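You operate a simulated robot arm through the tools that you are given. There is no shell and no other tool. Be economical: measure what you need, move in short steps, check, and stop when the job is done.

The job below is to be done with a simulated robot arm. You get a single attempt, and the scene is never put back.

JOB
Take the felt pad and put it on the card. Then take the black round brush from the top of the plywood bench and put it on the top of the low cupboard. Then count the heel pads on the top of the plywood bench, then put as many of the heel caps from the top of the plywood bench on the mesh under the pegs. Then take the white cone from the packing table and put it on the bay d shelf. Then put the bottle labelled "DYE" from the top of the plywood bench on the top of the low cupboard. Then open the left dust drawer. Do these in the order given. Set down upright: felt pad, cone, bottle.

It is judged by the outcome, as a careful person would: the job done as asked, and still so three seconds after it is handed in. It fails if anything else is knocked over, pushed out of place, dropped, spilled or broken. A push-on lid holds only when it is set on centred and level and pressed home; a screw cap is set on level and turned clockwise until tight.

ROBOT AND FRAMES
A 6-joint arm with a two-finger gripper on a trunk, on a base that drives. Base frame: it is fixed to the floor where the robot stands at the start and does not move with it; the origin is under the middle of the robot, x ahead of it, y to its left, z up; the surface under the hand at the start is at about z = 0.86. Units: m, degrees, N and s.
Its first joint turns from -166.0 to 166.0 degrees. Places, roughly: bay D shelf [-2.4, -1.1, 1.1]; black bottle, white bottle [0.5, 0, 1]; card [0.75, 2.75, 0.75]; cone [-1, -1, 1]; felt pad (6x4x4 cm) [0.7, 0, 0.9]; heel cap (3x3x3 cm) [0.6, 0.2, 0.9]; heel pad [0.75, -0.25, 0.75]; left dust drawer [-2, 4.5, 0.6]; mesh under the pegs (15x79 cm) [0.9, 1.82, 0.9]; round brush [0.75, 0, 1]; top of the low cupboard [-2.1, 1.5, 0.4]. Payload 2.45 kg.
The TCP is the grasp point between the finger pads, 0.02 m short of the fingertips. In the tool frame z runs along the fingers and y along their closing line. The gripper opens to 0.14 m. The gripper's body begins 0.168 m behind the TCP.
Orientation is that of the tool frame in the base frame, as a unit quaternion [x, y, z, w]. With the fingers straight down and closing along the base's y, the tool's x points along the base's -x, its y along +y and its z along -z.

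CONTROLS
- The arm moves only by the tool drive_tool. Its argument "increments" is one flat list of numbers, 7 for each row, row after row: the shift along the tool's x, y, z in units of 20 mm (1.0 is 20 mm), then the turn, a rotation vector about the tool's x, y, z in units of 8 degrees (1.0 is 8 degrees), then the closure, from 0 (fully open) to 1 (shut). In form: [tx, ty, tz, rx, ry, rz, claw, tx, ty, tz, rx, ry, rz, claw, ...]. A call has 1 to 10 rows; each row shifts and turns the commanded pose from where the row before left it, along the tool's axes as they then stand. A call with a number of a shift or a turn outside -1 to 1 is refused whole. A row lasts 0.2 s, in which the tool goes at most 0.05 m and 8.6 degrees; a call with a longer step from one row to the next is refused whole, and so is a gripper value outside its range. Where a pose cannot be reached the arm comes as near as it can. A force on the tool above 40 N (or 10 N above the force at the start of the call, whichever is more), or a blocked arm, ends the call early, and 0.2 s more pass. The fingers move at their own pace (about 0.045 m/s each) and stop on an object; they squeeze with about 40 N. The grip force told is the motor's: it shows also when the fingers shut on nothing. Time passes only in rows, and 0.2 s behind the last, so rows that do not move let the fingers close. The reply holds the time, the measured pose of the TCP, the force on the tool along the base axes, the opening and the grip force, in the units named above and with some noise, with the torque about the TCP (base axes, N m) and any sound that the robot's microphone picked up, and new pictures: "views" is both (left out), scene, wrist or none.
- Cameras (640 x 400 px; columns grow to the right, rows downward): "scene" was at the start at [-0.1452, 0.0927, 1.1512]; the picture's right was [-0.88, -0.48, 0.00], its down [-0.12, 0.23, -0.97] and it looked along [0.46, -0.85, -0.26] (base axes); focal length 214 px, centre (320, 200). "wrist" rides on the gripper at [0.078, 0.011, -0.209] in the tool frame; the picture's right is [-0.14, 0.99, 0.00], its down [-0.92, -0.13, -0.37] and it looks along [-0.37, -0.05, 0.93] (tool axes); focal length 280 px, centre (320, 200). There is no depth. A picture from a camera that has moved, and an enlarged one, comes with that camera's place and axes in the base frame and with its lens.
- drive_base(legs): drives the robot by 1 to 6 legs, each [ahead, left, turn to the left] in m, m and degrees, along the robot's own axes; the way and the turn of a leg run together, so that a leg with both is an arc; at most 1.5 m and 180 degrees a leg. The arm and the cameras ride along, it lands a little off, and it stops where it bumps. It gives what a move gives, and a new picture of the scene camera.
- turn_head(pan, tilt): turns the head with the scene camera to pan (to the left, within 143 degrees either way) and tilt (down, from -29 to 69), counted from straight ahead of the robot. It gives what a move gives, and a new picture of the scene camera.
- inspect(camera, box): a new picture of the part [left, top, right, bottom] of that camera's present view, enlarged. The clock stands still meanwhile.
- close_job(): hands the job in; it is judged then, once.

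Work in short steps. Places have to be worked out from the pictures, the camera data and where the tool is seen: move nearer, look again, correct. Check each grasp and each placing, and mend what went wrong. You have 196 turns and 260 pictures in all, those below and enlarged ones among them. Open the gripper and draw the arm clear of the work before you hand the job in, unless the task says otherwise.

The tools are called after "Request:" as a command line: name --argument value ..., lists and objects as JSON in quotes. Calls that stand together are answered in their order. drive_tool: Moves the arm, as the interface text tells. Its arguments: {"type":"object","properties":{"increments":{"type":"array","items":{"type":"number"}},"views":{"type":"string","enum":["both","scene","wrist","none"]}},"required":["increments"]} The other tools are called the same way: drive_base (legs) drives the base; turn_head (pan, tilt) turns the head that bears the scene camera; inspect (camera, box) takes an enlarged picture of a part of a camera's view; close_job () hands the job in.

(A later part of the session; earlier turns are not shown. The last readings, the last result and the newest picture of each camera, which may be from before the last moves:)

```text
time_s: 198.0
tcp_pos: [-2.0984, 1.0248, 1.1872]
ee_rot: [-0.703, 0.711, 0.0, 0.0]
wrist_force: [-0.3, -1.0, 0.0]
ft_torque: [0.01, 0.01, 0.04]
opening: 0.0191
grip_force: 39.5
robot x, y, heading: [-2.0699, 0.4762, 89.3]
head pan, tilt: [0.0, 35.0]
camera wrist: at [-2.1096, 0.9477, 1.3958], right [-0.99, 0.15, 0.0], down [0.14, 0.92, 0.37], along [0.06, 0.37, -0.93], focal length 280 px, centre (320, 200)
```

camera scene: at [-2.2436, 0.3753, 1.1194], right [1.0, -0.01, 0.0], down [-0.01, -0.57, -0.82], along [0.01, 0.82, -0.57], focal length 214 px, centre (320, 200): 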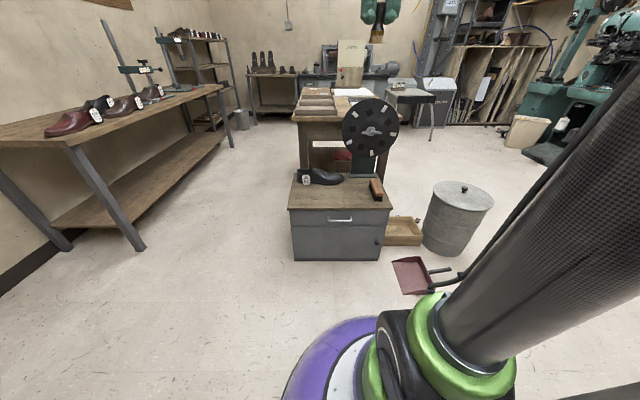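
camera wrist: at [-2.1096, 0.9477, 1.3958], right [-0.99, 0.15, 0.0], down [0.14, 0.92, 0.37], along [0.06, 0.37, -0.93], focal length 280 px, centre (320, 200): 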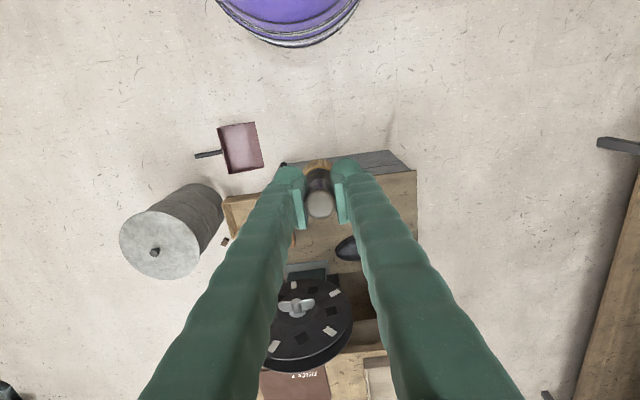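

Cupboard top at z≈0.425 with free space at front. Drive 0.2 m nearer and position the brush above the front-left area.

Request:
drive_base --legs '[[0.2, 0, 0.7]]'

Request:
drive_tool --increments '[-0.8, 0.6, 1, 0, 0, 0, 1, -0.8, 0.6, 1, 0, 0, 0, 1, -0.8, 0.6, 1, 0, 0, 0, 1, -0.8, 0.6, 1, 0, 0, 0, 1, -0.8, 0.6, 1, 0, 0, 0, 1, -0.8, 0.6, 1, 0, 0, 0, 1, -0.8, 0.6, 1, 0, 0, 0, 1, -0.8, 0.6, 1, 0, 0, 0, 1, -0.8, 0.6, 1, 0, 0, 0, 1, -0.3, 0.6, 1, 0, 0, 0, 1]' --views "none"

Request:
drive_tool --increments '[0, 0, 1, 0, 0, 0, 1, 0, 0, 1, 0, 0, 0, 1, 0, 0, 1, 0, 0, 0, 1, 0, 0, 1, 0, 0, 0, 1, 0, 0, 1, 0, 0, 0, 1, 0, 0, 1, 0, 0, 0, 1, 0, 0, 1, 0, 0, 0, 1, 0, 0, 1, 0, 0, 0, 1, 0, 0, 1, 0, 0, 0, 1, 0, 0, 1, 0, 0, 0, 1]' --views "both"

```text
time_s: 199.6
tcp_pos: [-2.1035, 1.2264, 1.1875]
ee_rot: [-0.707, 0.707, 0.001, 0.001]
wrist_force: [-0.4, 0.4, -0.4]
ft_torque: [0.02, 0.03, -0.01]
opening: 0.0189
grip_force: 40.1
robot x, y, heading: [-2.0641, 0.675, 90.0]
head pan, tilt: [0.0, 35.0]
camera scene: at [-2.241, 0.5758, 1.1193], right [1.0, 0.0, 0.0], down [0.0, -0.57, -0.82], along [0.0, 0.82, -0.57], focal length 214 px, centre (320, 200)
```

scene: 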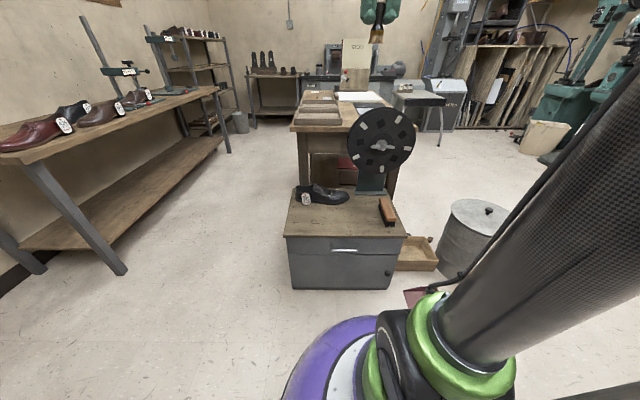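

```text
time_s: 201.8
tcp_pos: [-2.2237, 1.3778, 0.9877]
ee_rot: [0.708, -0.706, 0.0, -0.001]
wrist_force: [0.5, -1.0, -0.7]
ft_torque: [0.03, 0.02, -0.01]
opening: 0.0188
grip_force: 40.3
robot x, y, heading: [-2.0644, 0.6792, 90.2]
head pan, tilt: [0.0, 35.0]
```

```text
time_s: 204.0
tcp_pos: [-2.2212, 1.3781, 0.7864]
ee_rot: [0.707, -0.707, 0.0, -0.001]
wrist_force: [0.0, -0.2, -1.0]
ft_torque: [-0.01, -0.01, 0.0]
opening: 0.0189
grip_force: 39.5
robot x, y, heading: [-2.0667, 0.6776, 89.9]
head pan, tilt: [0.0, 35.0]
camera scene: at [-2.2411, 0.5758, 1.1193], right [1.0, 0.0, 0.0], down [0.0, -0.57, -0.82], along [0.0, 0.82, -0.57], focal length 214 px, centre (320, 200)
camera wrist: at [-2.2323, 1.3005, 0.9952], right [-0.99, 0.14, 0.0], down [0.13, 0.92, 0.37], along [0.05, 0.37, -0.93], focal length 280 px, centre (320, 200)
```

scene: 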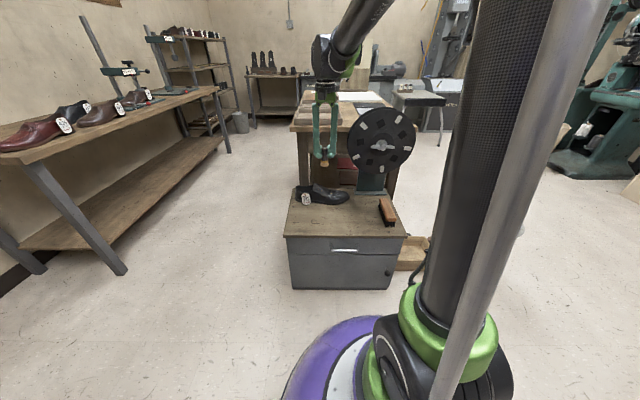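
wrist: 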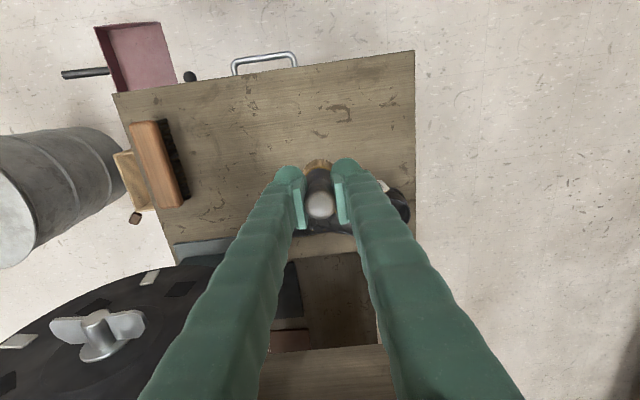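

Target spot is clear. Descend.

Request:
drive_tool --increments '[0.3, 0, 1, 0, 0, 0, 1, 0.3, 0, 1, 0, 0, 0, 1, 0, 0, 1, 0, 0, 0, 1, 0, 0, 1, 0, 0, 0, 1, 0, 0, 1, 0, 0, 0, 1, 0, 0, 1, 0, 0, 0, 1, 0, 0, 1, 0, 0, 0, 1, 0, 0, 1, 0, 0, 0, 1, 0, 0, 1, 0, 0, 0, 1, 0, 0, 1, 0, 0, 0, 1]' --views "none"

Request:
drive_tool --increments '[0, 0, 1, 0, 0, 0, 1, 0, 0, 1, 0, 0, 0, 1, 0, 0, 1, 0, 0, 0, 1, 0, 0, 0.5, 0, 0, 0, 1]' --views "both"

Request:
inspect --camera "scene" --box '[270, 150, 390, 250]'

```text
time_s: 206.2
tcp_pos: [-2.2232, 1.3652, 0.5873]
ee_rot: [-0.707, 0.708, 0.0, 0.001]
wrist_force: [0.1, 1.0, -0.3]
ft_torque: [0.02, -0.03, 0.0]
opening: 0.0185
grip_force: 39.8
robot x, y, heading: [-2.0673, 0.6806, 90.0]
head pan, tilt: [0.0, 35.0]
```

```text
time_s: 207.2
tcp_pos: [-2.2228, 1.3677, 0.5171]
ee_rot: [-0.707, 0.708, 0.0, 0.001]
wrist_force: [0.4, -0.1, -0.7]
ft_torque: [0.02, -0.01, -0.02]
opening: 0.0186
grip_force: 40.3
robot x, y, heading: [-2.068, 0.6792, 89.9]
head pan, tilt: [0.0, 35.0]
camera scene: at [-2.2411, 0.5759, 1.1193], right [1.0, 0.0, 0.0], down [0.0, -0.57, -0.82], along [0.0, 0.82, -0.57], focal length 214 px, centre (320, 200)
camera wrist: at [-2.2337, 1.2892, 0.7256], right [-0.99, 0.14, 0.0], down [0.13, 0.92, 0.37], along [0.05, 0.37, -0.93], focal length 280 px, centre (320, 200)
```

scene: 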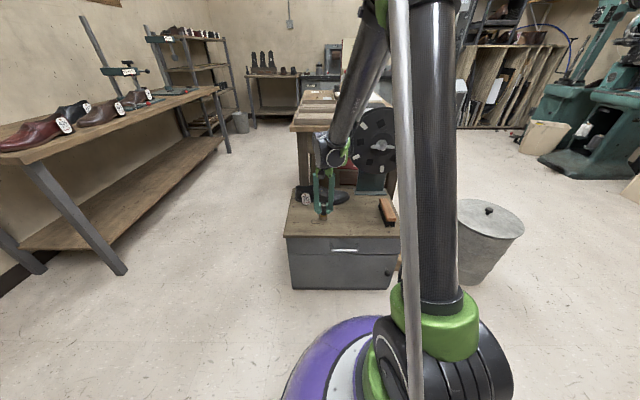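
wrist: 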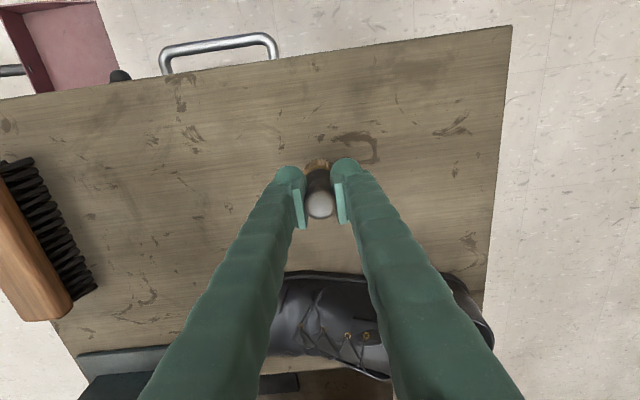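

```text
4.00 times, centred on (330, 200) of scene
camera zoom: at [-2.2411, 0.5759, 1.1193], right [1.0, 0.0, 0.0], down [0.0, -0.57, -0.82], along [0.0, 0.82, -0.57], focal length 858 px, centre (280, 200)
```

zoom: 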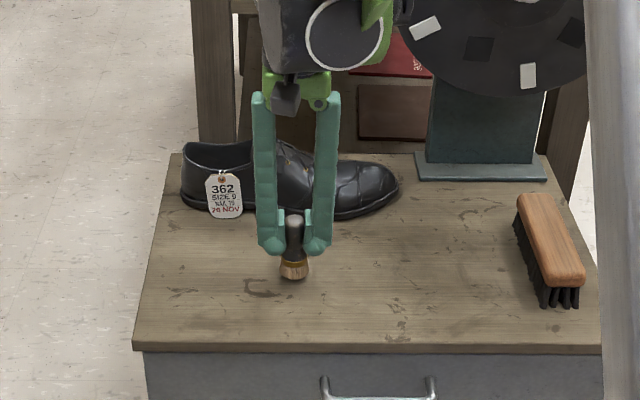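

Lower carefully to contact.

Request:
drive_tool --increments '[0, 0, 0.7, 0, 0, 0, 1, 0, 0, 0.5, 0, 0, 0, 1, 0, 0, 0.2, 0, 0, 0, 1, 0, 0, 0.1, 0, 0, 0, 1]' --views "none"

Request:
drive_tool --increments '[0, 0, 0.1, 0, 0, 0, 1, 0, 0, 0.1, 0, 0, 0, 1]' --views "none"

Request:
inspect --camera "scene" --box '[300, 180, 360, 230]'

```text
time_s: 207.7
tcp_pos: [-2.2228, 1.3676, 0.5053]
ee_rot: [-0.707, 0.707, 0.0, 0.002]
wrist_force: [0.6, -3.2, 24.8]
ft_torque: [-0.13, 0.01, -0.01]
opening: 0.0183
grip_force: 40.1
robot x, y, heading: [-2.0638, 0.6783, 90.0]
head pan, tilt: [0.0, 35.0]
stopped in row 2: the force on the tool passed its limit at 43 N (the readings are from after the stop); the commanded pose is now the measured one
```

```text
time_s: 208.0
tcp_pos: [-2.2241, 1.3677, 0.5047]
ee_rot: [0.707, -0.707, -0.001, -0.002]
wrist_force: [0.7, -2.9, 23.7]
ft_torque: [-0.12, 0.01, 0.04]
opening: 0.0186
grip_force: 39.9
robot x, y, heading: [-2.0672, 0.6778, 90.2]
head pan, tilt: [0.0, 35.0]
stopped in row 1: the force on the tool passed its limit at 42 N (the readings are from after the stop); the commanded pose is now the measured one
```

```text
8.00 times, centred on (330, 205) of scene
camera zoom: at [-2.2409, 0.5751, 1.1193], right [1.0, 0.0, 0.0], down [0.0, -0.57, -0.82], along [0.0, 0.82, -0.57], focal length 1716 px, centre (240, 160)
```

zoom: 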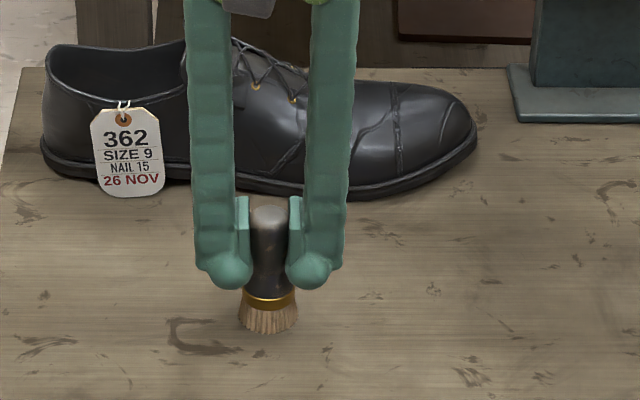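

Contact; the top is at z≈0.448. Release and rise.

Request:
drive_tool --increments '[0, 0, -0.05, 0, 0, 0, 1, 0, 0, 0, 0, 0, 0, 0.6, 0, 0, 0, 0, 0, 0, 0.6, 0, 0, -0.5, 0, 0, 0, 0.6, 0, 0, -1, 0, 0, 0, 0.6, 0, 0, -1, 0, 0, 0, 0.6, 0, 0, -1, 0, 0, 0, 0.6, 0, 0, -1, 0, 0, 0, 0.6, 0, 0, -1, 0, 0, 0, 0.6, 0, 0, -1, 0, 0, 0, 0.6]' --views "scene"

Request:
inspect --camera "scene" --box '[270, 150, 390, 250]'

```text
time_s: 210.2
tcp_pos: [-2.2245, 1.3663, 0.6347]
ee_rot: [0.707, -0.707, 0.0, -0.001]
wrist_force: [-0.2, 0.6, -0.1]
ft_torque: [-0.01, 0.02, -0.04]
opening: 0.0558
grip_force: 0.0
robot x, y, heading: [-2.0673, 0.6785, 89.9]
head pan, tilt: [0.0, 35.0]
camera scene: at [-2.2411, 0.5759, 1.1193], right [1.0, 0.0, 0.0], down [0.0, -0.57, -0.82], along [0.0, 0.82, -0.57], focal length 214 px, centre (320, 200)
```

scene: 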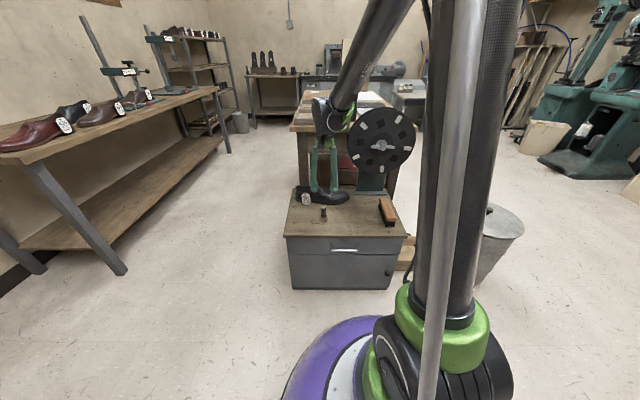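

```text
4.00 times, centred on (330, 200) of scene
camera zoom: at [-2.2411, 0.5759, 1.1193], right [1.0, 0.0, 0.0], down [0.0, -0.57, -0.82], along [0.0, 0.82, -0.57], focal length 858 px, centre (280, 200)
```

zoom: 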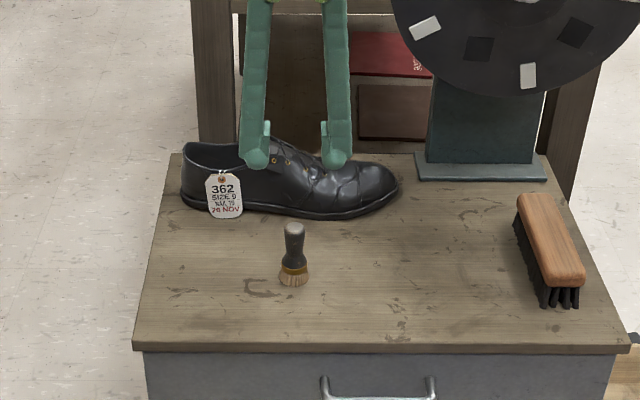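

Brush is standing on the cupboard. Raise, retract, and return to the plywood bench.

Request:
drive_tool --increments '[0, 0, -1, 0, 0, 0, 0.6, 0, 0, -1, 0, 0, 0, 0.6, 0, 0, -1, 0, 0, 0, 0.6, 0, 0, -1, 0, 0, 0, 0.6, 0, 0, -1, 0, 0, 0, 0.6, 0, 0, -1, 0, 0, 0, 0.6, 0, 0, -1, 0, 0, 0, 0.6, 0, 0, -1, 0, 0, 0, 0.6, 0, 0, -1, 0, 0, 0, 0.6, 0, 0, -1, 0, 0, 0, 0.6]' --views "none"

Request:
drive_tool --increments '[0.7, -0.7, -1, 0, 0, 0, 0.6, 0.7, -0.7, -1, 0, 0, 0, 0.6, 0.7, -0.7, -1, 0, 0, 0, 0.6, 0.7, -0.7, -1, 0, 0, 0, 0.6, 0.7, -0.7, -1, 0, 0, 0, 0.6, 0.7, -0.7, -1, 0, 0, 0, 0.6, 0.7, -0.7, -1, 0, 0, 0, 0.6, 0.7, -0.7, -1, 0, 0, 0, 0.6, 0.7, -0.7, -1, 0, 0, 0, 0.6, 0.7, -0.7, -1, 0, 0, 0, 0.6]' --views "none"

Request:
drive_tool --increments '[0, 0, -1, 0, 0, 0, 0.6, 0, 0, -1, 0, 0, 0, 0.6, 0, 0, -1, 0, 0, 0, 0.6, 0, 0, -1, 0, 0, 0, 0.6, 0, 0, -1, 0, 0, 0, 0.6, 0, 0, -1, 0, 0, 0, 0.6, 0, 0, -1, 0, 0, 0, 0.6, 0, 0, -1, 0, 0, 0, 0.6]' --views "none"

Request:
drive_base --legs '[[-0.58, 0, 0], [0, -1.4, 0], [0, 0, -90], [0, 0.15, 0]]'

```text
time_s: 212.4
tcp_pos: [-2.2249, 1.3676, 0.8352]
ee_rot: [0.707, -0.707, 0.0, -0.001]
wrist_force: [-0.5, 0.1, 0.2]
ft_torque: [0.03, 0.05, -0.01]
opening: 0.0559
grip_force: 0.1
robot x, y, heading: [-2.0671, 0.6738, 90.0]
head pan, tilt: [0.0, 35.0]
```

```text
time_s: 214.6
tcp_pos: [-2.0843, 1.2254, 1.0362]
ee_rot: [-0.707, 0.707, 0.001, 0.001]
wrist_force: [1.3, 0.5, -0.2]
ft_torque: [-0.03, -0.01, -0.02]
opening: 0.0559
grip_force: 0.0
robot x, y, heading: [-2.0659, 0.6793, 90.0]
head pan, tilt: [0.0, 35.0]
```

```text
time_s: 216.4
tcp_pos: [-2.0848, 1.2262, 1.1943]
ee_rot: [0.707, -0.707, 0.0, -0.001]
wrist_force: [0.6, -0.4, -0.2]
ft_torque: [0.04, -0.02, 0.0]
opening: 0.0558
grip_force: 0.0
robot x, y, heading: [-2.0673, 0.6779, 90.2]
head pan, tilt: [0.0, 35.0]
```

```text
time_s: 231.1
tcp_pos: [-0.1254, 0.2857, 1.1943]
ee_rot: [-0.015, 1.0, 0.0, 0.001]
wrist_force: [-0.7, 0.0, 0.2]
ft_torque: [0.01, -0.01, 0.01]
opening: 0.0562
grip_force: 0.0
robot x, y, heading: [-0.6757, 0.2536, 1.7]
head pan, tilt: [0.0, 35.0]
camera scene: at [-0.7795, 0.4235, 1.1193], right [0.03, -1.0, 0.0], down [-0.57, -0.02, -0.82], along [0.82, 0.02, -0.57], focal length 214 px, centre (320, 200)
```

scene: 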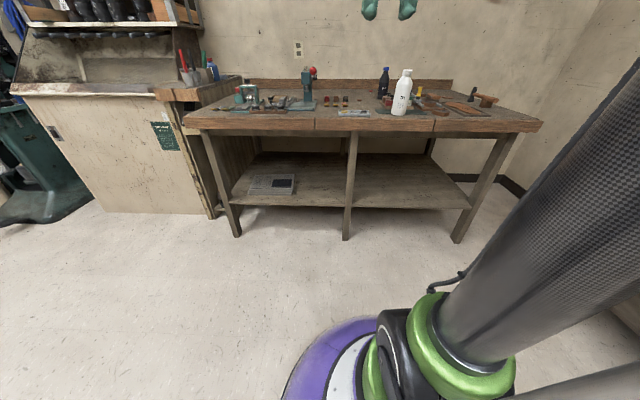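

Before the caps, I take one more good look at the D-shaped pads from front-right.

Request:
drive_base --legs '[[0.35, -0.55, -1.7]]'

Request:
turn_head --pan 2 --tilt 20

Request:
inspect --camera "scene" --box '[220, 140, 420, 265]'

```text
time_s: 234.7
tcp_pos: [0.2321, -0.2821, 1.1936]
ee_rot: [0.001, 1.0, -0.001, 0.001]
wrist_force: [0.5, -0.2, -0.3]
ft_torque: [0.02, 0.02, -0.02]
opening: 0.0559
grip_force: 0.1
robot x, y, heading: [-0.318, -0.3013, -0.2]
head pan, tilt: [0.0, 35.0]
camera scene: at [-0.4182, -0.1247, 1.1193], right [0.0, -1.0, 0.0], down [-0.57, 0.0, -0.82], along [0.82, 0.0, -0.57], focal length 214 px, centre (320, 200)
```

scene: 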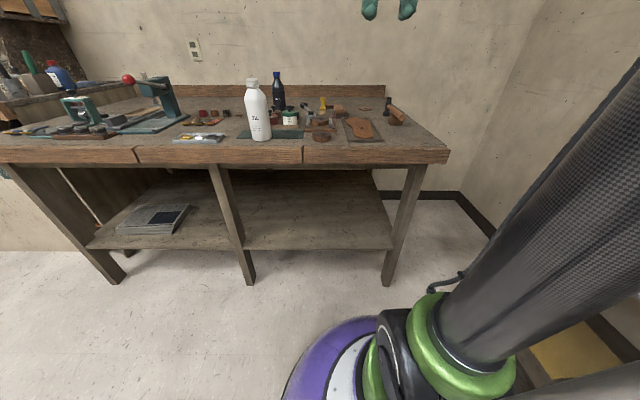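

```text
time_s: 235.5
tcp_pos: [0.2314, -0.2825, 1.1942]
ee_rot: [0.0, 1.0, 0.0, 0.001]
wrist_force: [-0.4, 0.9, 0.4]
ft_torque: [-0.02, -0.05, 0.02]
opening: 0.0562
grip_force: 0.1
robot x, y, heading: [-0.3168, -0.2979, -0.3]
head pan, tilt: [2.0, 20.0]
camera scene: at [-0.4132, -0.1215, 1.1431], right [0.03, -1.0, 0.0], down [-0.34, -0.01, -0.94], along [0.94, 0.03, -0.34], focal length 214 px, centre (320, 200)
```

scene: 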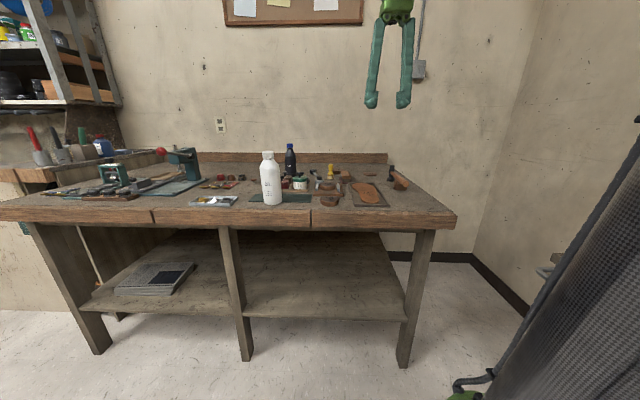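

```text
3.20 times, centred on (320, 202) of scene
camera zoom: at [-0.4132, -0.1215, 1.1431], right [0.03, -1.0, 0.0], down [-0.34, -0.01, -0.94], along [0.94, 0.03, -0.34], focal length 686 px, centre (320, 192)
```

zoom: 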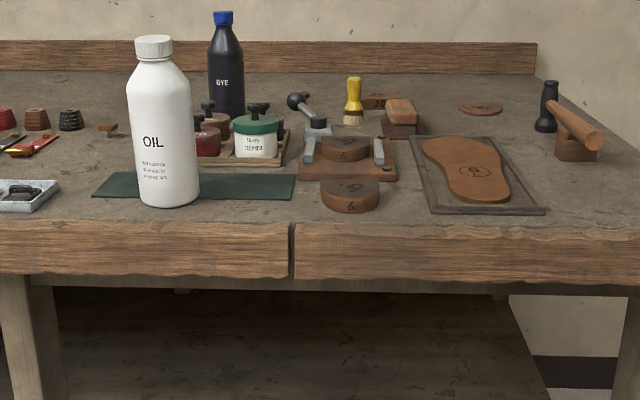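

Request:
inspect --camera "scene" --box '[300, 155, 390, 215]'

```text
6.67 times, centred on (345, 185) of scene
camera zoom: at [-0.4132, -0.1215, 1.1431], right [0.03, -1.0, 0.0], down [-0.34, -0.01, -0.94], along [0.94, 0.03, -0.34], focal length 1430 px, centre (153, 300)
```

zoom: 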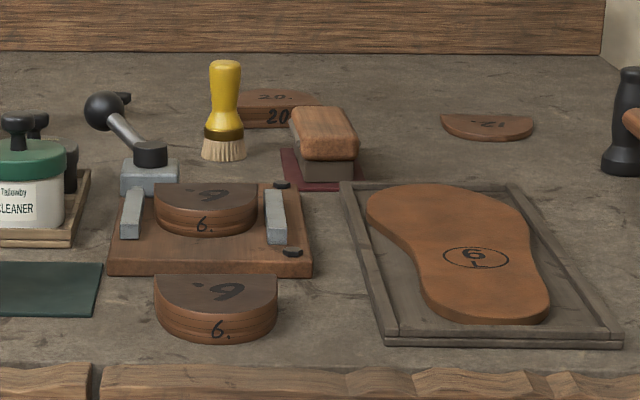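

The dark "6." blocks and the leather wedges "12."/"20." look like two kinds, two of each. I'll verify the 12 from behind while picking the black cap with the tool turned 180°.

Request:
drive_tool --increments '[0, 0, 0, 0, 0, 1, 0.6, 0, 0, 0, 0, 0, 1, 0.6, 0, 0, 0, 0, 0, 1, 0.6, 0, 0, 0, 0, 0, 1, 0.6, 0, 0, 0, 0, 0, 1, 0.6, 0, 0, 0, 0, 0, 1, 0.6, 0, 0, 0, 0, 0, 1, 0.6, 0, 0, 0, 0, 0, 1, 0.6, 0, 0, 0, 0, 0, 1, 0.6, 0, 0, 0, 0, 0, 1, 0.6]' --views "none"

Request:
drive_tool --increments '[0, 0, 0, 0, 0, 1, 0.6, 0, 0, 0, 0, 0, 1, 0.6, 0, 0, 0, 0, 0, 1, 0.6, 0, 0, 0, 0, 0, 1, 0.6, 0, 0, 0, 0, 0, 1, 0.6, 0, 0, 0, 0, 0, 1, 0.6, 0, 0, 0, 0, 0, 1, 0.6, 0, 0, 0, 0, 0, 1, 0.6, 0, 0, 0, 0, 0, 1, 0.6, 0, 0, 0, 0, 0, 1, 0.6]' --views "none"

Request:
drive_tool --increments '[0, 0, 0, 0, 0, 1, 0.6, 0, 0, 0, 0, 0, 1, 0.6, 0, 0, 0, 0, 0, 0.5, 0.6]' --views "none"

Request:
drive_base --legs '[[0.3, 0.1, 0.2]]'

```text
time_s: 237.7
tcp_pos: [0.2317, -0.2808, 1.194]
ee_rot: [0.644, 0.765, 0.0, 0.001]
wrist_force: [-1.6, 0.5, -0.5]
ft_torque: [0.01, 0.03, -0.01]
opening: 0.0561
grip_force: 0.1
robot x, y, heading: [-0.3202, -0.3007, -0.1]
head pan, tilt: [2.0, 20.0]
```

```text
time_s: 239.9
tcp_pos: [0.2317, -0.2826, 1.1937]
ee_rot: [0.985, 0.17, 0.001, 0.001]
wrist_force: [0.3, 0.4, -0.7]
ft_torque: [0.0, 0.01, -0.02]
opening: 0.0561
grip_force: 0.0
robot x, y, heading: [-0.3188, -0.2998, -0.3]
head pan, tilt: [2.0, 20.0]
```

```text
time_s: 240.7
tcp_pos: [0.2317, -0.315, 1.1949]
ee_rot: [0.999, 0.046, 0.001, -0.007]
wrist_force: [-0.2, 0.9, -0.1]
ft_torque: [-0.03, 0.01, 0.01]
opening: 0.0561
grip_force: 0.1
out of reach, approached as far as the arm can: row 2, 3
robot x, y, heading: [-0.3123, -0.2998, -0.3]
head pan, tilt: [2.0, 20.0]
```

```text
time_s: 242.8
tcp_pos: [0.5321, -0.2117, 1.1945]
ee_rot: [0.999, 0.05, 0.002, -0.007]
wrist_force: [0.2, 0.1, -0.5]
ft_torque: [-0.01, 0.01, -0.01]
opening: 0.0563
grip_force: 0.1
robot x, y, heading: [-0.0145, -0.2028, 0.2]
head pan, tilt: [2.0, 20.0]
camera scene: at [-0.1133, -0.0219, 1.1432], right [0.04, -1.0, 0.0], down [-0.34, -0.01, -0.94], along [0.94, 0.04, -0.34], focal length 214 px, centre (320, 200)
```

scene: 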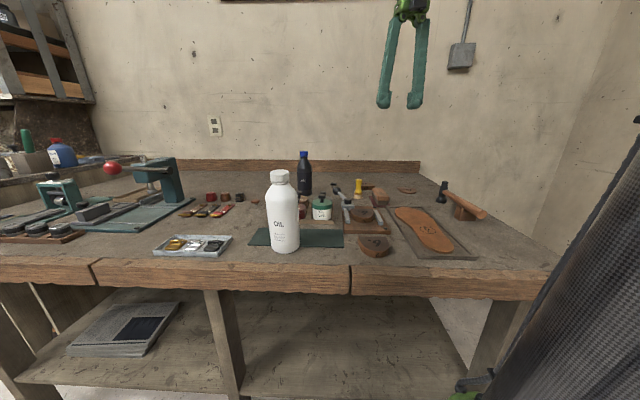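

Near joint limit; back the turn off slightly and move forward for a look from behind.

Request:
drive_tool --increments '[0.9, 0, 0, 0, 0, -0.8, 0.6, 0.9, 0, 0, 0, 0, 0, 0.6, 0.9, 0, 0, 0, 0, 0, 0.6, 0.9, 0, 0, 0, 0, 0, 0.6, 0.9, 0, 0, 0, 0, 0, 0.6, 0.9, 0, 0, 0, 0, 0, 0.6, 0.9, 0, 0, 0, 0, 0, 0.6, 0.9, 0, 0, 0, 0, 0, 0.6, 0.9, 0, 0, 0, 0, 0, 0.6, 0.9, 0, 0, 0, 0, 0, 0.6]' --views "wrist"

Request:
inspect --camera "wrist" --box '[270, 120, 430, 240]'

```text
time_s: 245.0
tcp_pos: [0.7093, -0.1757, 1.1962]
ee_rot: [0.994, 0.106, 0.002, -0.007]
wrist_force: [-0.9, -0.8, 1.0]
ft_torque: [0.0, -0.06, -0.01]
opening: 0.0557
grip_force: 0.1
robot x, y, heading: [-0.0179, -0.2021, 0.1]
head pan, tilt: [2.0, 20.0]
camera wrist: at [0.788, -0.1718, 1.4055], right [0.07, -1.0, -0.01], down [-0.93, -0.07, 0.37], along [-0.37, -0.01, -0.93], focal length 280 px, centre (320, 200)
```

wrist: 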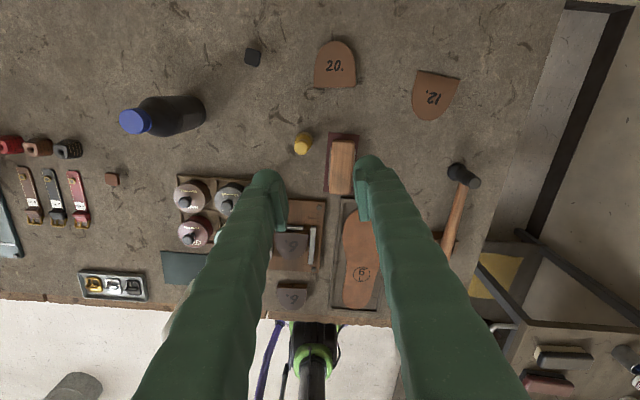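

```text
3.33 times, centred on (350, 180) of wrist
camera zoom: at [0.788, -0.1718, 1.4055], right [0.07, -1.0, -0.01], down [-0.93, -0.07, 0.37], along [-0.37, -0.01, -0.93], focal length 935 px, centre (220, 267)
```

zoom: 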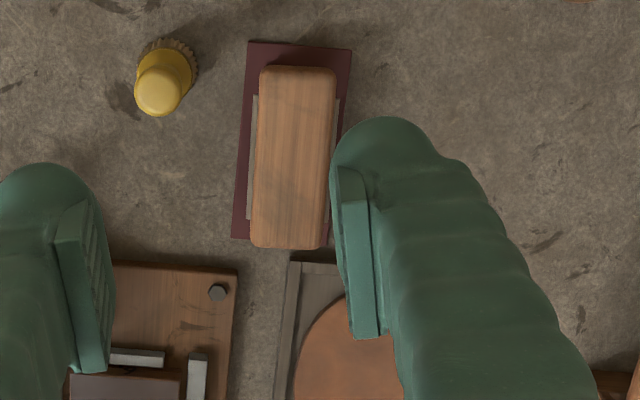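

Request:
inspect --camera "wrist" --box '[300, 20, 480, 140]'

Request:
inspect --camera "wrist" --box '[250, 210, 350, 320]'

```text
3.33 times, centred on (390, 80) of wrist
camera zoom: at [0.788, -0.1718, 1.4055], right [0.07, -1.0, -0.01], down [-0.93, -0.07, 0.37], along [-0.37, -0.01, -0.93], focal length 935 px, centre (87, 600)
```

zoom: 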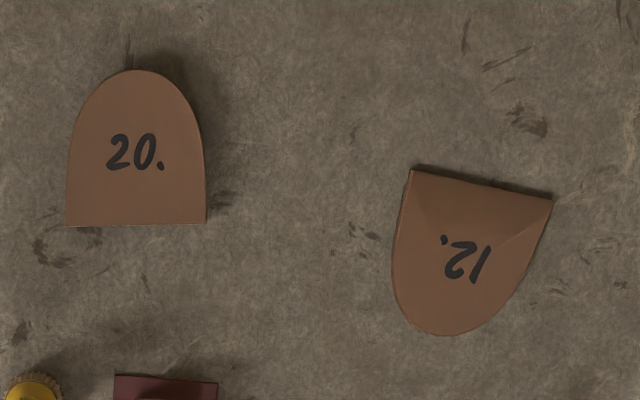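

```text
3.64 times, centred on (300, 265) of wrist
camera zoom: at [0.788, -0.1718, 1.4055], right [0.07, -1.0, -0.01], down [-0.93, -0.07, 0.37], along [-0.37, -0.01, -0.93], focal length 1020 px, centre (393, -36)
```

zoom: 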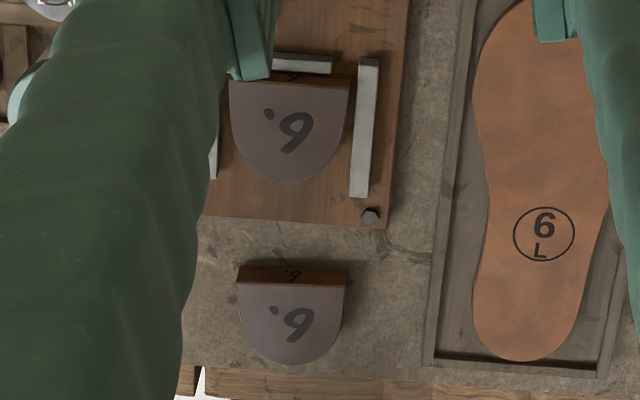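

12 and 20 (thickness in mm, leather) form one kind: two heel pads; the 6's are size‑6 heel blocks. So two heel caps. Turn the tool back to standard orientation.

Request:
drive_tool --increments '[0, 0, 0, 0, 0, -1, 0.6, 0, 0, 0, 0, 0, -1, 0.6, 0, 0, 0, 0, 0, -1, 0.6, 0, 0, 0, 0, 0, -1, 0.6, 0, 0, 0, 0, 0, -1, 0.6, 0, 0, 0, 0, 0, -1, 0.6, 0, 0, 0, 0, 0, -1, 0.6, 0, 0, 0, 0, 0, -1, 0.6, 0, 0, 0, 0, 0, -1, 0.6, 0, 0, 0, 0, 0, -1, 0.6]' --views "none"

Request:
drive_tool --increments '[0, 0, 0, 0, 0, -1, 0.6, 0, 0, 0, 0, 0, -1, 0.6, 0, 0, 0, 0, 0, -1, 0.6, 0, 0, 0, 0, 0, -1, 0.6, 0, 0, 0, 0, 0, -1, 0.6, 0, 0, 0, 0, 0, -1, 0.6, 0, 0, 0, 0, 0, -1, 0.6, 0, 0, 0, 0, 0, -1, 0.6, 0, 0, 0, 0, 0, -1, 0.6, 0, 0, 0, 0, 0, -1, 0.6]' --views "none"

Request:
drive_tool --increments '[0, 0, 0, 0, 0, -0.97, 0.6, -1, 0.9, 0, 0, 0, 0, 0.6, -1, 0.9, 0, 0, 0, 0, 0.6, -1, 0.9, 0, 0, 0, 0, 0.6, -1, 0.9, 0, 0, 0, 0, 0.6, -1, 0.9, 0, 0, 0, 0, 0.6, 0, 0.9, 0, 0, 0, 0, 0.6, 0, 0.9, 0, 0, 0, 0, 0.6]' --views "wrist"

```text
time_s: 247.2
tcp_pos: [0.7078, -0.1759, 1.1955]
ee_rot: [0.693, 0.721, 0.006, -0.004]
wrist_force: [-0.8, 0.4, -0.9]
ft_torque: [0.0, -0.01, -0.03]
opening: 0.0559
grip_force: 0.1
robot x, y, heading: [-0.0151, -0.1999, 0.3]
head pan, tilt: [2.0, 20.0]
```

```text
time_s: 249.4
tcp_pos: [0.7101, -0.1753, 1.1954]
ee_rot: [0.068, 0.998, 0.007, 0.0]
wrist_force: [-0.4, -0.8, -0.2]
ft_torque: [0.02, 0.02, -0.04]
opening: 0.0558
grip_force: 0.0
robot x, y, heading: [-0.016, -0.1998, 0.3]
head pan, tilt: [2.0, 20.0]
```

```text
time_s: 251.2
tcp_pos: [0.8088, -0.0492, 1.197]
ee_rot: [0.002, 1.0, 0.008, 0.001]
wrist_force: [0.1, 0.6, -0.4]
ft_torque: [0.04, 0.04, -0.02]
opening: 0.0559
grip_force: 0.0
robot x, y, heading: [-0.0172, -0.2026, -0.1]
head pan, tilt: [2.0, 20.0]
camera wrist: at [0.7323, -0.0408, 1.4063], right [0.14, 0.99, 0.01], down [0.92, -0.14, 0.37], along [0.37, -0.04, -0.93], focal length 280 px, centre (320, 200)
```

wrist: 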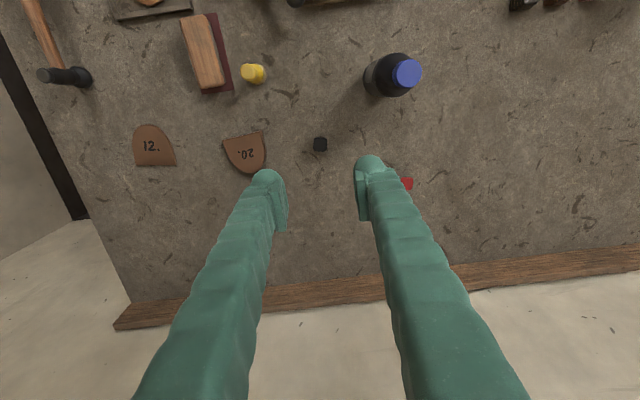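

Cap at (0.83, −0.047). Descend over it.

Request:
drive_tool --increments '[-0.5, 0.05, 1, 0, 0, 0, 0.65, -0.5, 0.05, 1, 0, 0, 0, 0.65, 0, 0, 1, 0, 0, 0, 0.65, 0, 0, 1, 0, 0, 0, 0.65, 0, 0, 1, 0, 0, 0, 0.65, 0, 0, 1, 0, 0, 0, 0.65, 0, 0, 1, 0, 0, 0, 0.65, 0, 0, 1, 0, 0, 0, 0.65, 0, 0, 1, 0, 0, 0, 0.65, 0, 0, 1, 0, 0, 0, 0.65]' --views "wrist"

Request:
inspect --camera "wrist" --box '[260, 120, 380, 220]'

```text
time_s: 253.4
tcp_pos: [0.83, -0.0456, 0.9969]
ee_rot: [0.001, 1.0, 0.007, 0.001]
wrist_force: [0.1, 0.4, -0.2]
ft_torque: [0.04, -0.04, -0.01]
opening: 0.0489
grip_force: 0.0
robot x, y, heading: [-0.0143, -0.1993, 0.3]
head pan, tilt: [2.0, 20.0]
camera wrist: at [0.7524, -0.0365, 1.2059], right [0.14, 0.99, 0.01], down [0.92, -0.14, 0.37], along [0.37, -0.04, -0.93], focal length 280 px, centre (320, 200)
```

wrist: 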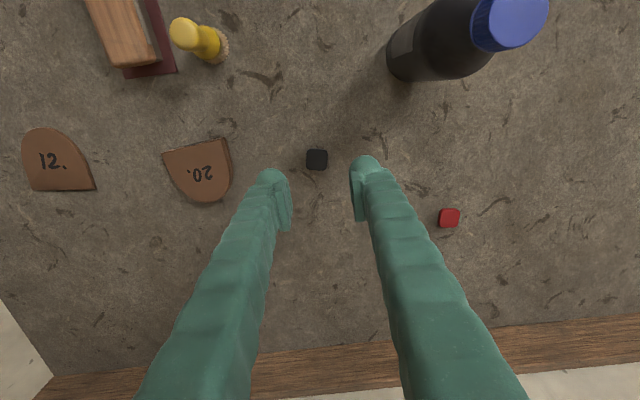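

```text
4.00 times, centred on (320, 170) of wrist
camera zoom: at [0.7524, -0.0365, 1.2059], right [0.14, 0.99, 0.01], down [0.92, -0.14, 0.37], along [0.37, -0.04, -0.93], focal length 1122 px, centre (320, 320)
```

zoom: 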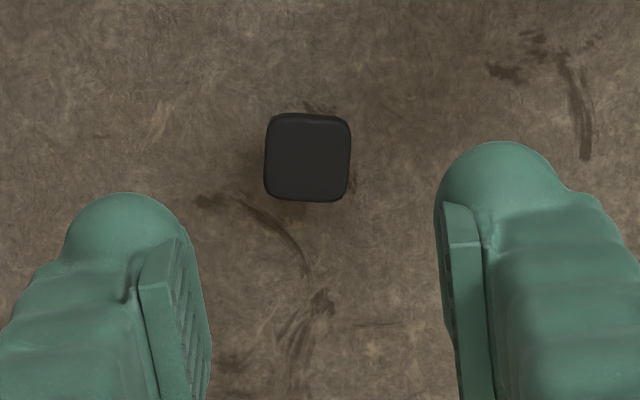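

Aligned. Descend and close.

Request:
drive_tool --increments '[0, -0.03, 1, 0, 0, 0, 0.65, 0, 0, 1, 0, 0, 0, 0.65, 0, 0, 1, 0, 0, 0, 0.65, 0, 0, 1, 0, 0, 0, 0.65, 0, 0, 1, 0, 0, 0, 0.65, 0, 0, 0.5, 0, 0, 0, 0.65, 0, 0, 0, 0, 0, 0, 1, 0, 0, 0, 0, 0, 0, 1, 0, 0, 0, 0, 0, 0, 1]' --views "wrist"

```text
time_s: 255.4
tcp_pos: [0.8312, -0.0447, 0.8868]
ee_rot: [0.001, 1.0, 0.007, 0.002]
wrist_force: [0.1, 0.0, -0.1]
ft_torque: [-0.02, 0.02, 0.01]
opening: 0.022
grip_force: 33.6
robot x, y, heading: [-0.0193, -0.1989, 0.4]
head pan, tilt: [2.0, 20.0]
camera wrist: at [0.7528, -0.0351, 1.0958], right [0.14, 0.99, 0.01], down [0.92, -0.14, 0.37], along [0.37, -0.04, -0.93], focal length 280 px, centre (320, 200)
```

wrist: 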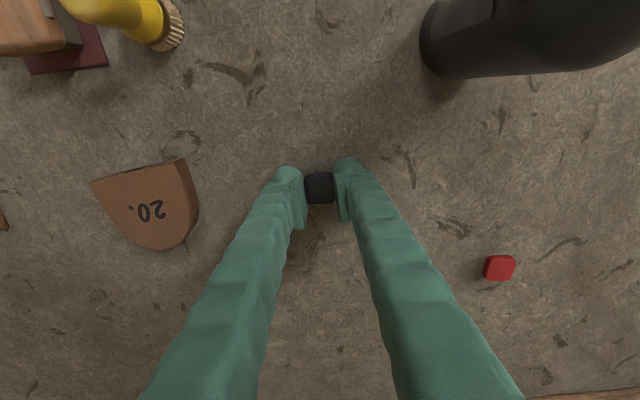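

Gripped (2.2 cm). Lift and check.

Request:
drive_tool --increments '[0, 0, 0, 0, 0, 0, 1, 0, 0, -0.5, 0, 0, 0, 1, 0, 0, -1, 0, 0, 0, 1, 0, 0, -1, 0, 0, 0, 1, 0, 0, -1, 0, 0, 0, 1, 0, 0, -1, 0, 0, 0, 1, 0, 0, -1, 0, 0, 0, 1, 0, 0, -1, 0, 0, 0, 1, 0, 0, -1, 0, 0, 0, 1, 0, 0, -1, 0, 0, 0, 1]' --views "wrist"

Request:
drive_tool --increments '[0, 0, -1, 0, 0, 0, 1, 0, 0, -1, 0, 0, 0, 1, 0, 0, -1, 0, 0, 0, 1, 1, 0, -1, 0, 0, 0, 1, 1, 0, -1, 0, 0, 0, 1, 1, 0, 0, 0, 0, 0, 1, 1, 0, 0, 0, 0, 0, 1, 1, 0, 0, 0, 0, 0, 1, 1, 0, 0, 0, 0, 0, 1, 1, 0, 0, 0, 0, 0, 1]' --views "none"

```text
time_s: 257.6
tcp_pos: [0.8292, -0.0474, 1.0584]
ee_rot: [0.0, 1.0, 0.007, 0.0]
wrist_force: [-0.4, -0.4, -0.6]
ft_torque: [0.0, 0.01, -0.01]
opening: 0.0205
grip_force: 40.0
robot x, y, heading: [-0.0172, -0.203, 0.1]
head pan, tilt: [2.0, 20.0]
camera wrist: at [0.7516, -0.0377, 1.2666], right [0.14, 0.99, 0.01], down [0.92, -0.14, 0.37], along [0.37, -0.04, -0.93], focal length 280 px, centre (320, 200)
```

wrist: 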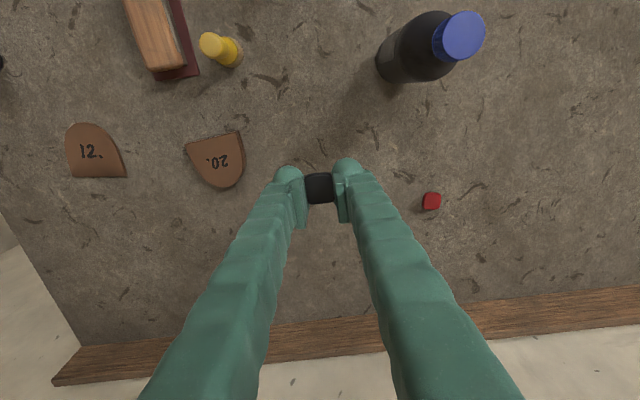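

```text
time_s: 259.8
tcp_pos: [0.6889, -0.0467, 1.1572]
ee_rot: [0.001, 1.0, 0.006, 0.0]
wrist_force: [0.1, 0.3, -0.7]
ft_torque: [0.02, 0.03, 0.0]
opening: 0.0204
grip_force: 40.1
robot x, y, heading: [-0.0149, -0.2015, 0.3]
head pan, tilt: [2.0, 20.0]
```

Held. Drive to the spray booth and look at the mesh.

Request:
drive_base --legs '[[-0.45, 0, -0.2], [0, 1.4, 0], [0, 0.55, 0]]'

Request:
turn_head --pan 0 --tilt 10

Request:
inspect --camera "scene" --box '[200, 80, 480, 255]'

```text
time_s: 271.9
tcp_pos: [0.2492, 1.8955, 1.1578]
ee_rot: [0.008, 1.0, 0.007, 0.001]
wrist_force: [-0.4, -0.2, -0.2]
ft_torque: [0.0, 0.03, -0.01]
opening: 0.0194
grip_force: 39.8
robot x, y, heading: [-0.4585, 1.7533, -0.5]
head pan, tilt: [2.0, 20.0]
camera scene: at [-0.5527, 1.9331, 1.1432], right [0.03, -1.0, 0.0], down [-0.34, -0.01, -0.94], along [0.94, 0.02, -0.34], focal length 214 px, centre (320, 200)
```

scene: 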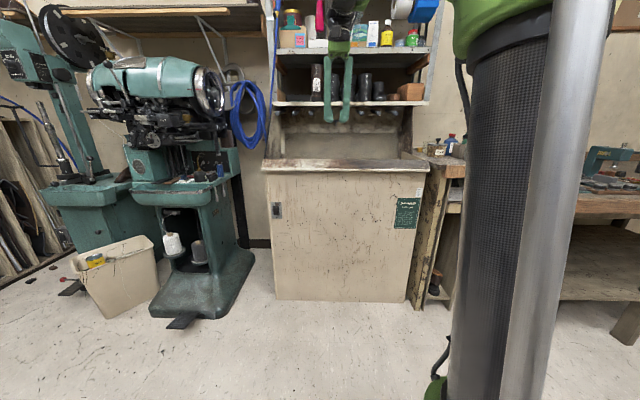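

```text
time_s: 272.6
tcp_pos: [0.2496, 1.8973, 1.158]
ee_rot: [0.008, 1.0, 0.007, 0.001]
wrist_force: [-0.1, -0.5, 0.3]
ft_torque: [0.02, 0.03, -0.02]
opening: 0.0194
grip_force: 39.5
robot x, y, heading: [-0.4605, 1.7548, -0.5]
head pan, tilt: [0.0, 10.0]
camera scene: at [-0.5528, 1.9298, 1.1594], right [-0.01, -1.0, 0.0], down [-0.17, 0.0, -0.98], along [0.98, -0.01, -0.17], focal length 214 px, centre (320, 200)
```

scene: 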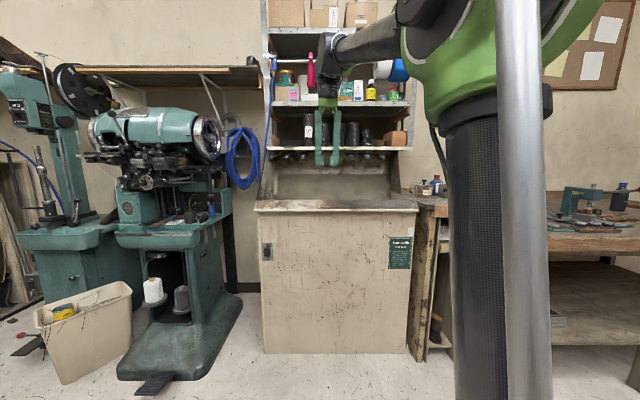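

```text
2.29 times, centred on (340, 168) of scene
camera zoom: at [-0.5528, 1.9298, 1.1594], right [-0.01, -1.0, 0.0], down [-0.17, 0.0, -0.98], along [0.98, -0.01, -0.17], focal length 490 px, centre (274, 274)
```

zoom: 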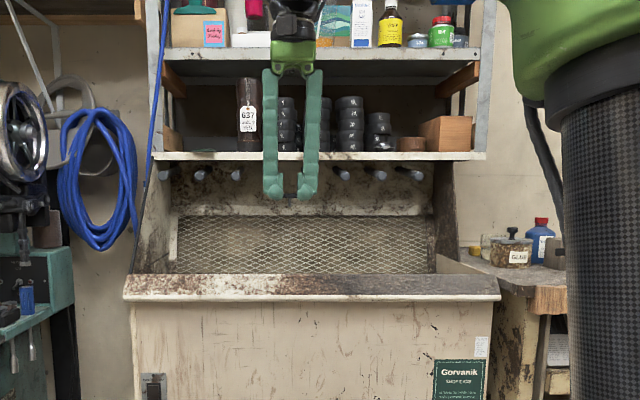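

I need the mesh's shape. Drive closer and look with the wrist camera.

Request:
drive_base --legs '[[0.25, 0, 0.5]]'

Request:
drive_tool --increments '[0, 0, 0, 0, -1, 0, 1, 0, 0, 0, 0, -1, 0, 1, 0, 0, 0, 0, -1, 0, 1, 0, 0, 0, 0, -0.8, 0, 1]' --views "wrist"

Request:
turn_head --pan -10 --tilt 15

```text
time_s: 274.4
tcp_pos: [0.4988, 1.9021, 1.1577]
ee_rot: [0.004, 1.0, 0.007, 0.001]
wrist_force: [-0.7, -0.2, 0.3]
ft_torque: [-0.01, -0.02, 0.02]
opening: 0.0193
grip_force: 39.8
robot x, y, heading: [-0.2066, 1.7516, -0.1]
head pan, tilt: [0.0, 10.0]
camera scene: at [-0.3041, 1.9277, 1.1595], right [0.0, -1.0, 0.0], down [-0.17, 0.0, -0.98], along [0.98, 0.0, -0.17], focal length 214 px, centre (320, 200)
```

scene: 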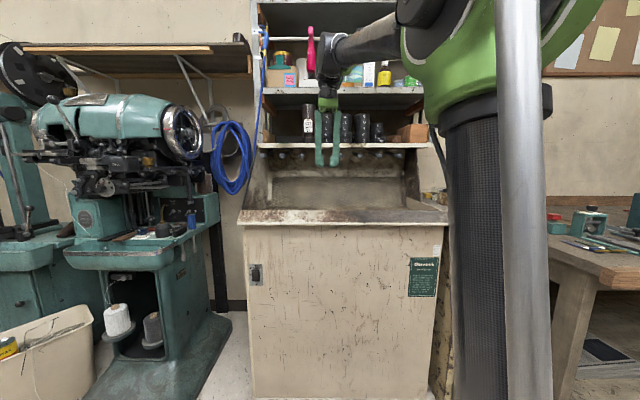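

```text
time_s: 275.4
tcp_pos: [0.4987, 1.9014, 1.1573]
ee_rot: [0.005, 0.965, 0.007, 0.263]
wrist_force: [1.3, -0.4, -0.3]
ft_torque: [0.03, 0.03, 0.0]
opening: 0.0197
grip_force: 40.1
robot x, y, heading: [-0.2105, 1.7529, 0.1]
head pan, tilt: [0.0, 10.0]
camera wrist: at [0.3262, 1.9127, 1.2974], right [0.13, 0.99, 0.08], down [0.6, -0.14, 0.78], along [0.79, -0.05, -0.61], focal length 280 px, centre (320, 200)
```

wrist: 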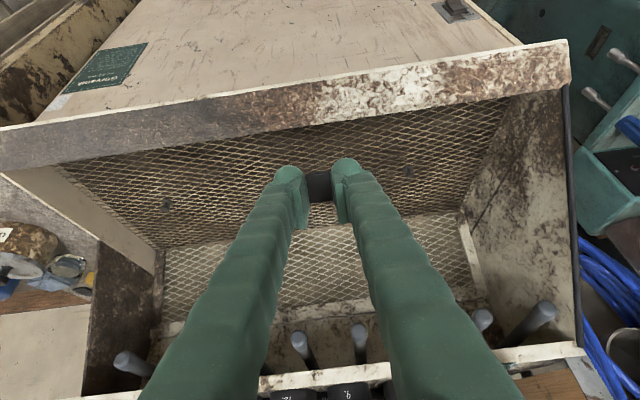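

```text
time_s: 276.1
tcp_pos: [0.4987, 1.9023, 1.1579]
ee_rot: [0.005, 0.965, 0.006, 0.263]
wrist_force: [-0.3, 0.4, 0.2]
ft_torque: [0.0, -0.01, 0.0]
opening: 0.0195
grip_force: 40.5
robot x, y, heading: [-0.2085, 1.7522, -0.1]
head pan, tilt: [-10.0, 15.0]
camera scene: at [-0.3052, 1.9115, 1.1514], right [-0.17, -0.98, 0.0], down [-0.25, 0.04, -0.97], along [0.95, -0.17, -0.26], focal length 214 px, centre (320, 200)
```

scene: 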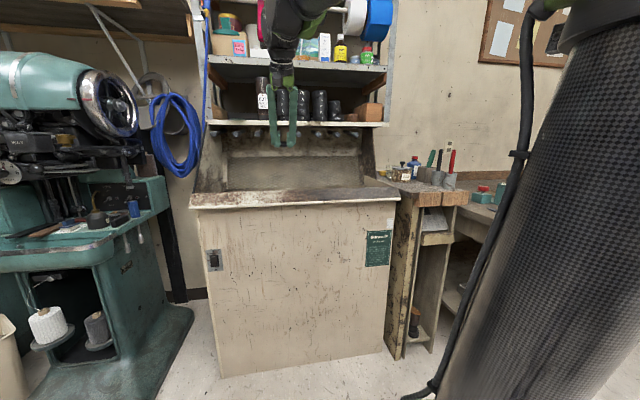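

The mesh floor lies behind the lip, with pegs (tips ≈x 0.80, z 1.2) above the back part. I'll tilt to 45°, retract the hand and drive closer.

Request:
drive_tool --increments '[0, 0, 0, 0, -1, 0, 1, 0, 0, 0, 0, -0.85, 0, 1, 0.9, 0, -0.9, 0, 0, 0, 1, 0.9, 0, -0.9, 0, 0, 0, 1, 0.9, 0, -0.9, 0, 0, 0, 1, 0.9, 0, -0.9, 0, 0, 0, 1, 0.9, 0, -0.9, 0, 0, 0, 1, 0.9, 0, -0.9, 0, 0, 0, 1, 0.9, 0, -0.9, 0, 0, 0, 1, 0.7, 0, -0.7, 0, 0, 0, 1]' --views "none"

Request:
drive_base --legs '[[0.27, 0, 0]]'

Request:
drive_tool --increments '[0, 0, 0, 0, 0, 0, 1]' --views "wrist"

```text
time_s: 278.3
tcp_pos: [0.3005, 1.9038, 1.1574]
ee_rot: [0.005, 0.923, 0.006, 0.385]
wrist_force: [0.3, -0.9, 0.1]
ft_torque: [-0.01, 0.04, -0.02]
opening: 0.0182
grip_force: 39.6
robot x, y, heading: [-0.2059, 1.7474, 0.3]
head pan, tilt: [-10.0, 15.0]
```

```text
time_s: 280.2
tcp_pos: [0.5699, 1.9039, 1.1578]
ee_rot: [0.006, 0.923, 0.006, 0.385]
wrist_force: [0.5, 0.5, 0.4]
ft_torque: [0.01, -0.04, 0.04]
opening: 0.0178
grip_force: 40.6
robot x, y, heading: [0.0628, 1.7548, -0.0]
head pan, tilt: [-10.0, 15.0]
camera scene: at [-0.0355, 1.9112, 1.1513], right [-0.17, -0.98, 0.0], down [-0.25, 0.04, -0.97], along [0.95, -0.17, -0.26], focal length 214 px, centre (320, 200)
```

scene: 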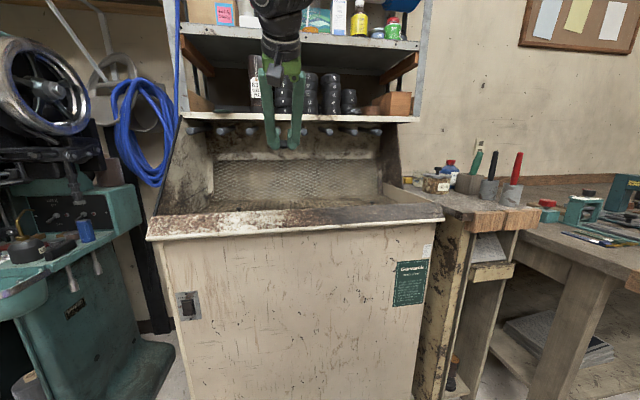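

```text
time_s: 280.6
tcp_pos: [0.5685, 1.9038, 1.1581]
ee_rot: [0.005, 0.922, 0.006, 0.386]
wrist_force: [0.3, 0.5, -0.5]
ft_torque: [0.01, 0.0, -0.01]
opening: 0.0179
grip_force: 39.8
robot x, y, heading: [0.0651, 1.7527, 0.2]
head pan, tilt: [-10.0, 15.0]
camera wrist: at [0.3671, 1.9154, 1.2487], right [0.1, 0.99, 0.11], down [0.38, -0.14, 0.91], along [0.92, -0.05, -0.39], focal length 280 px, centre (320, 200)
```

wrist: 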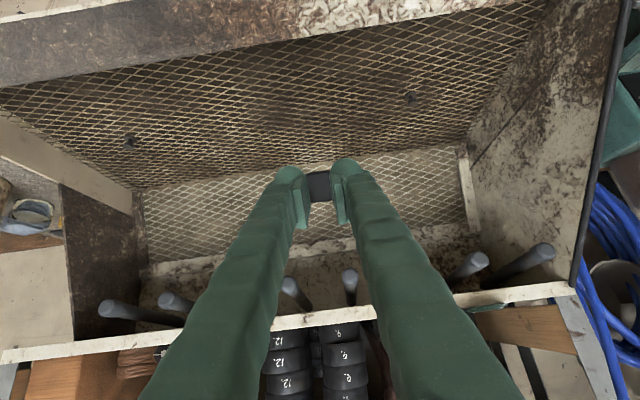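

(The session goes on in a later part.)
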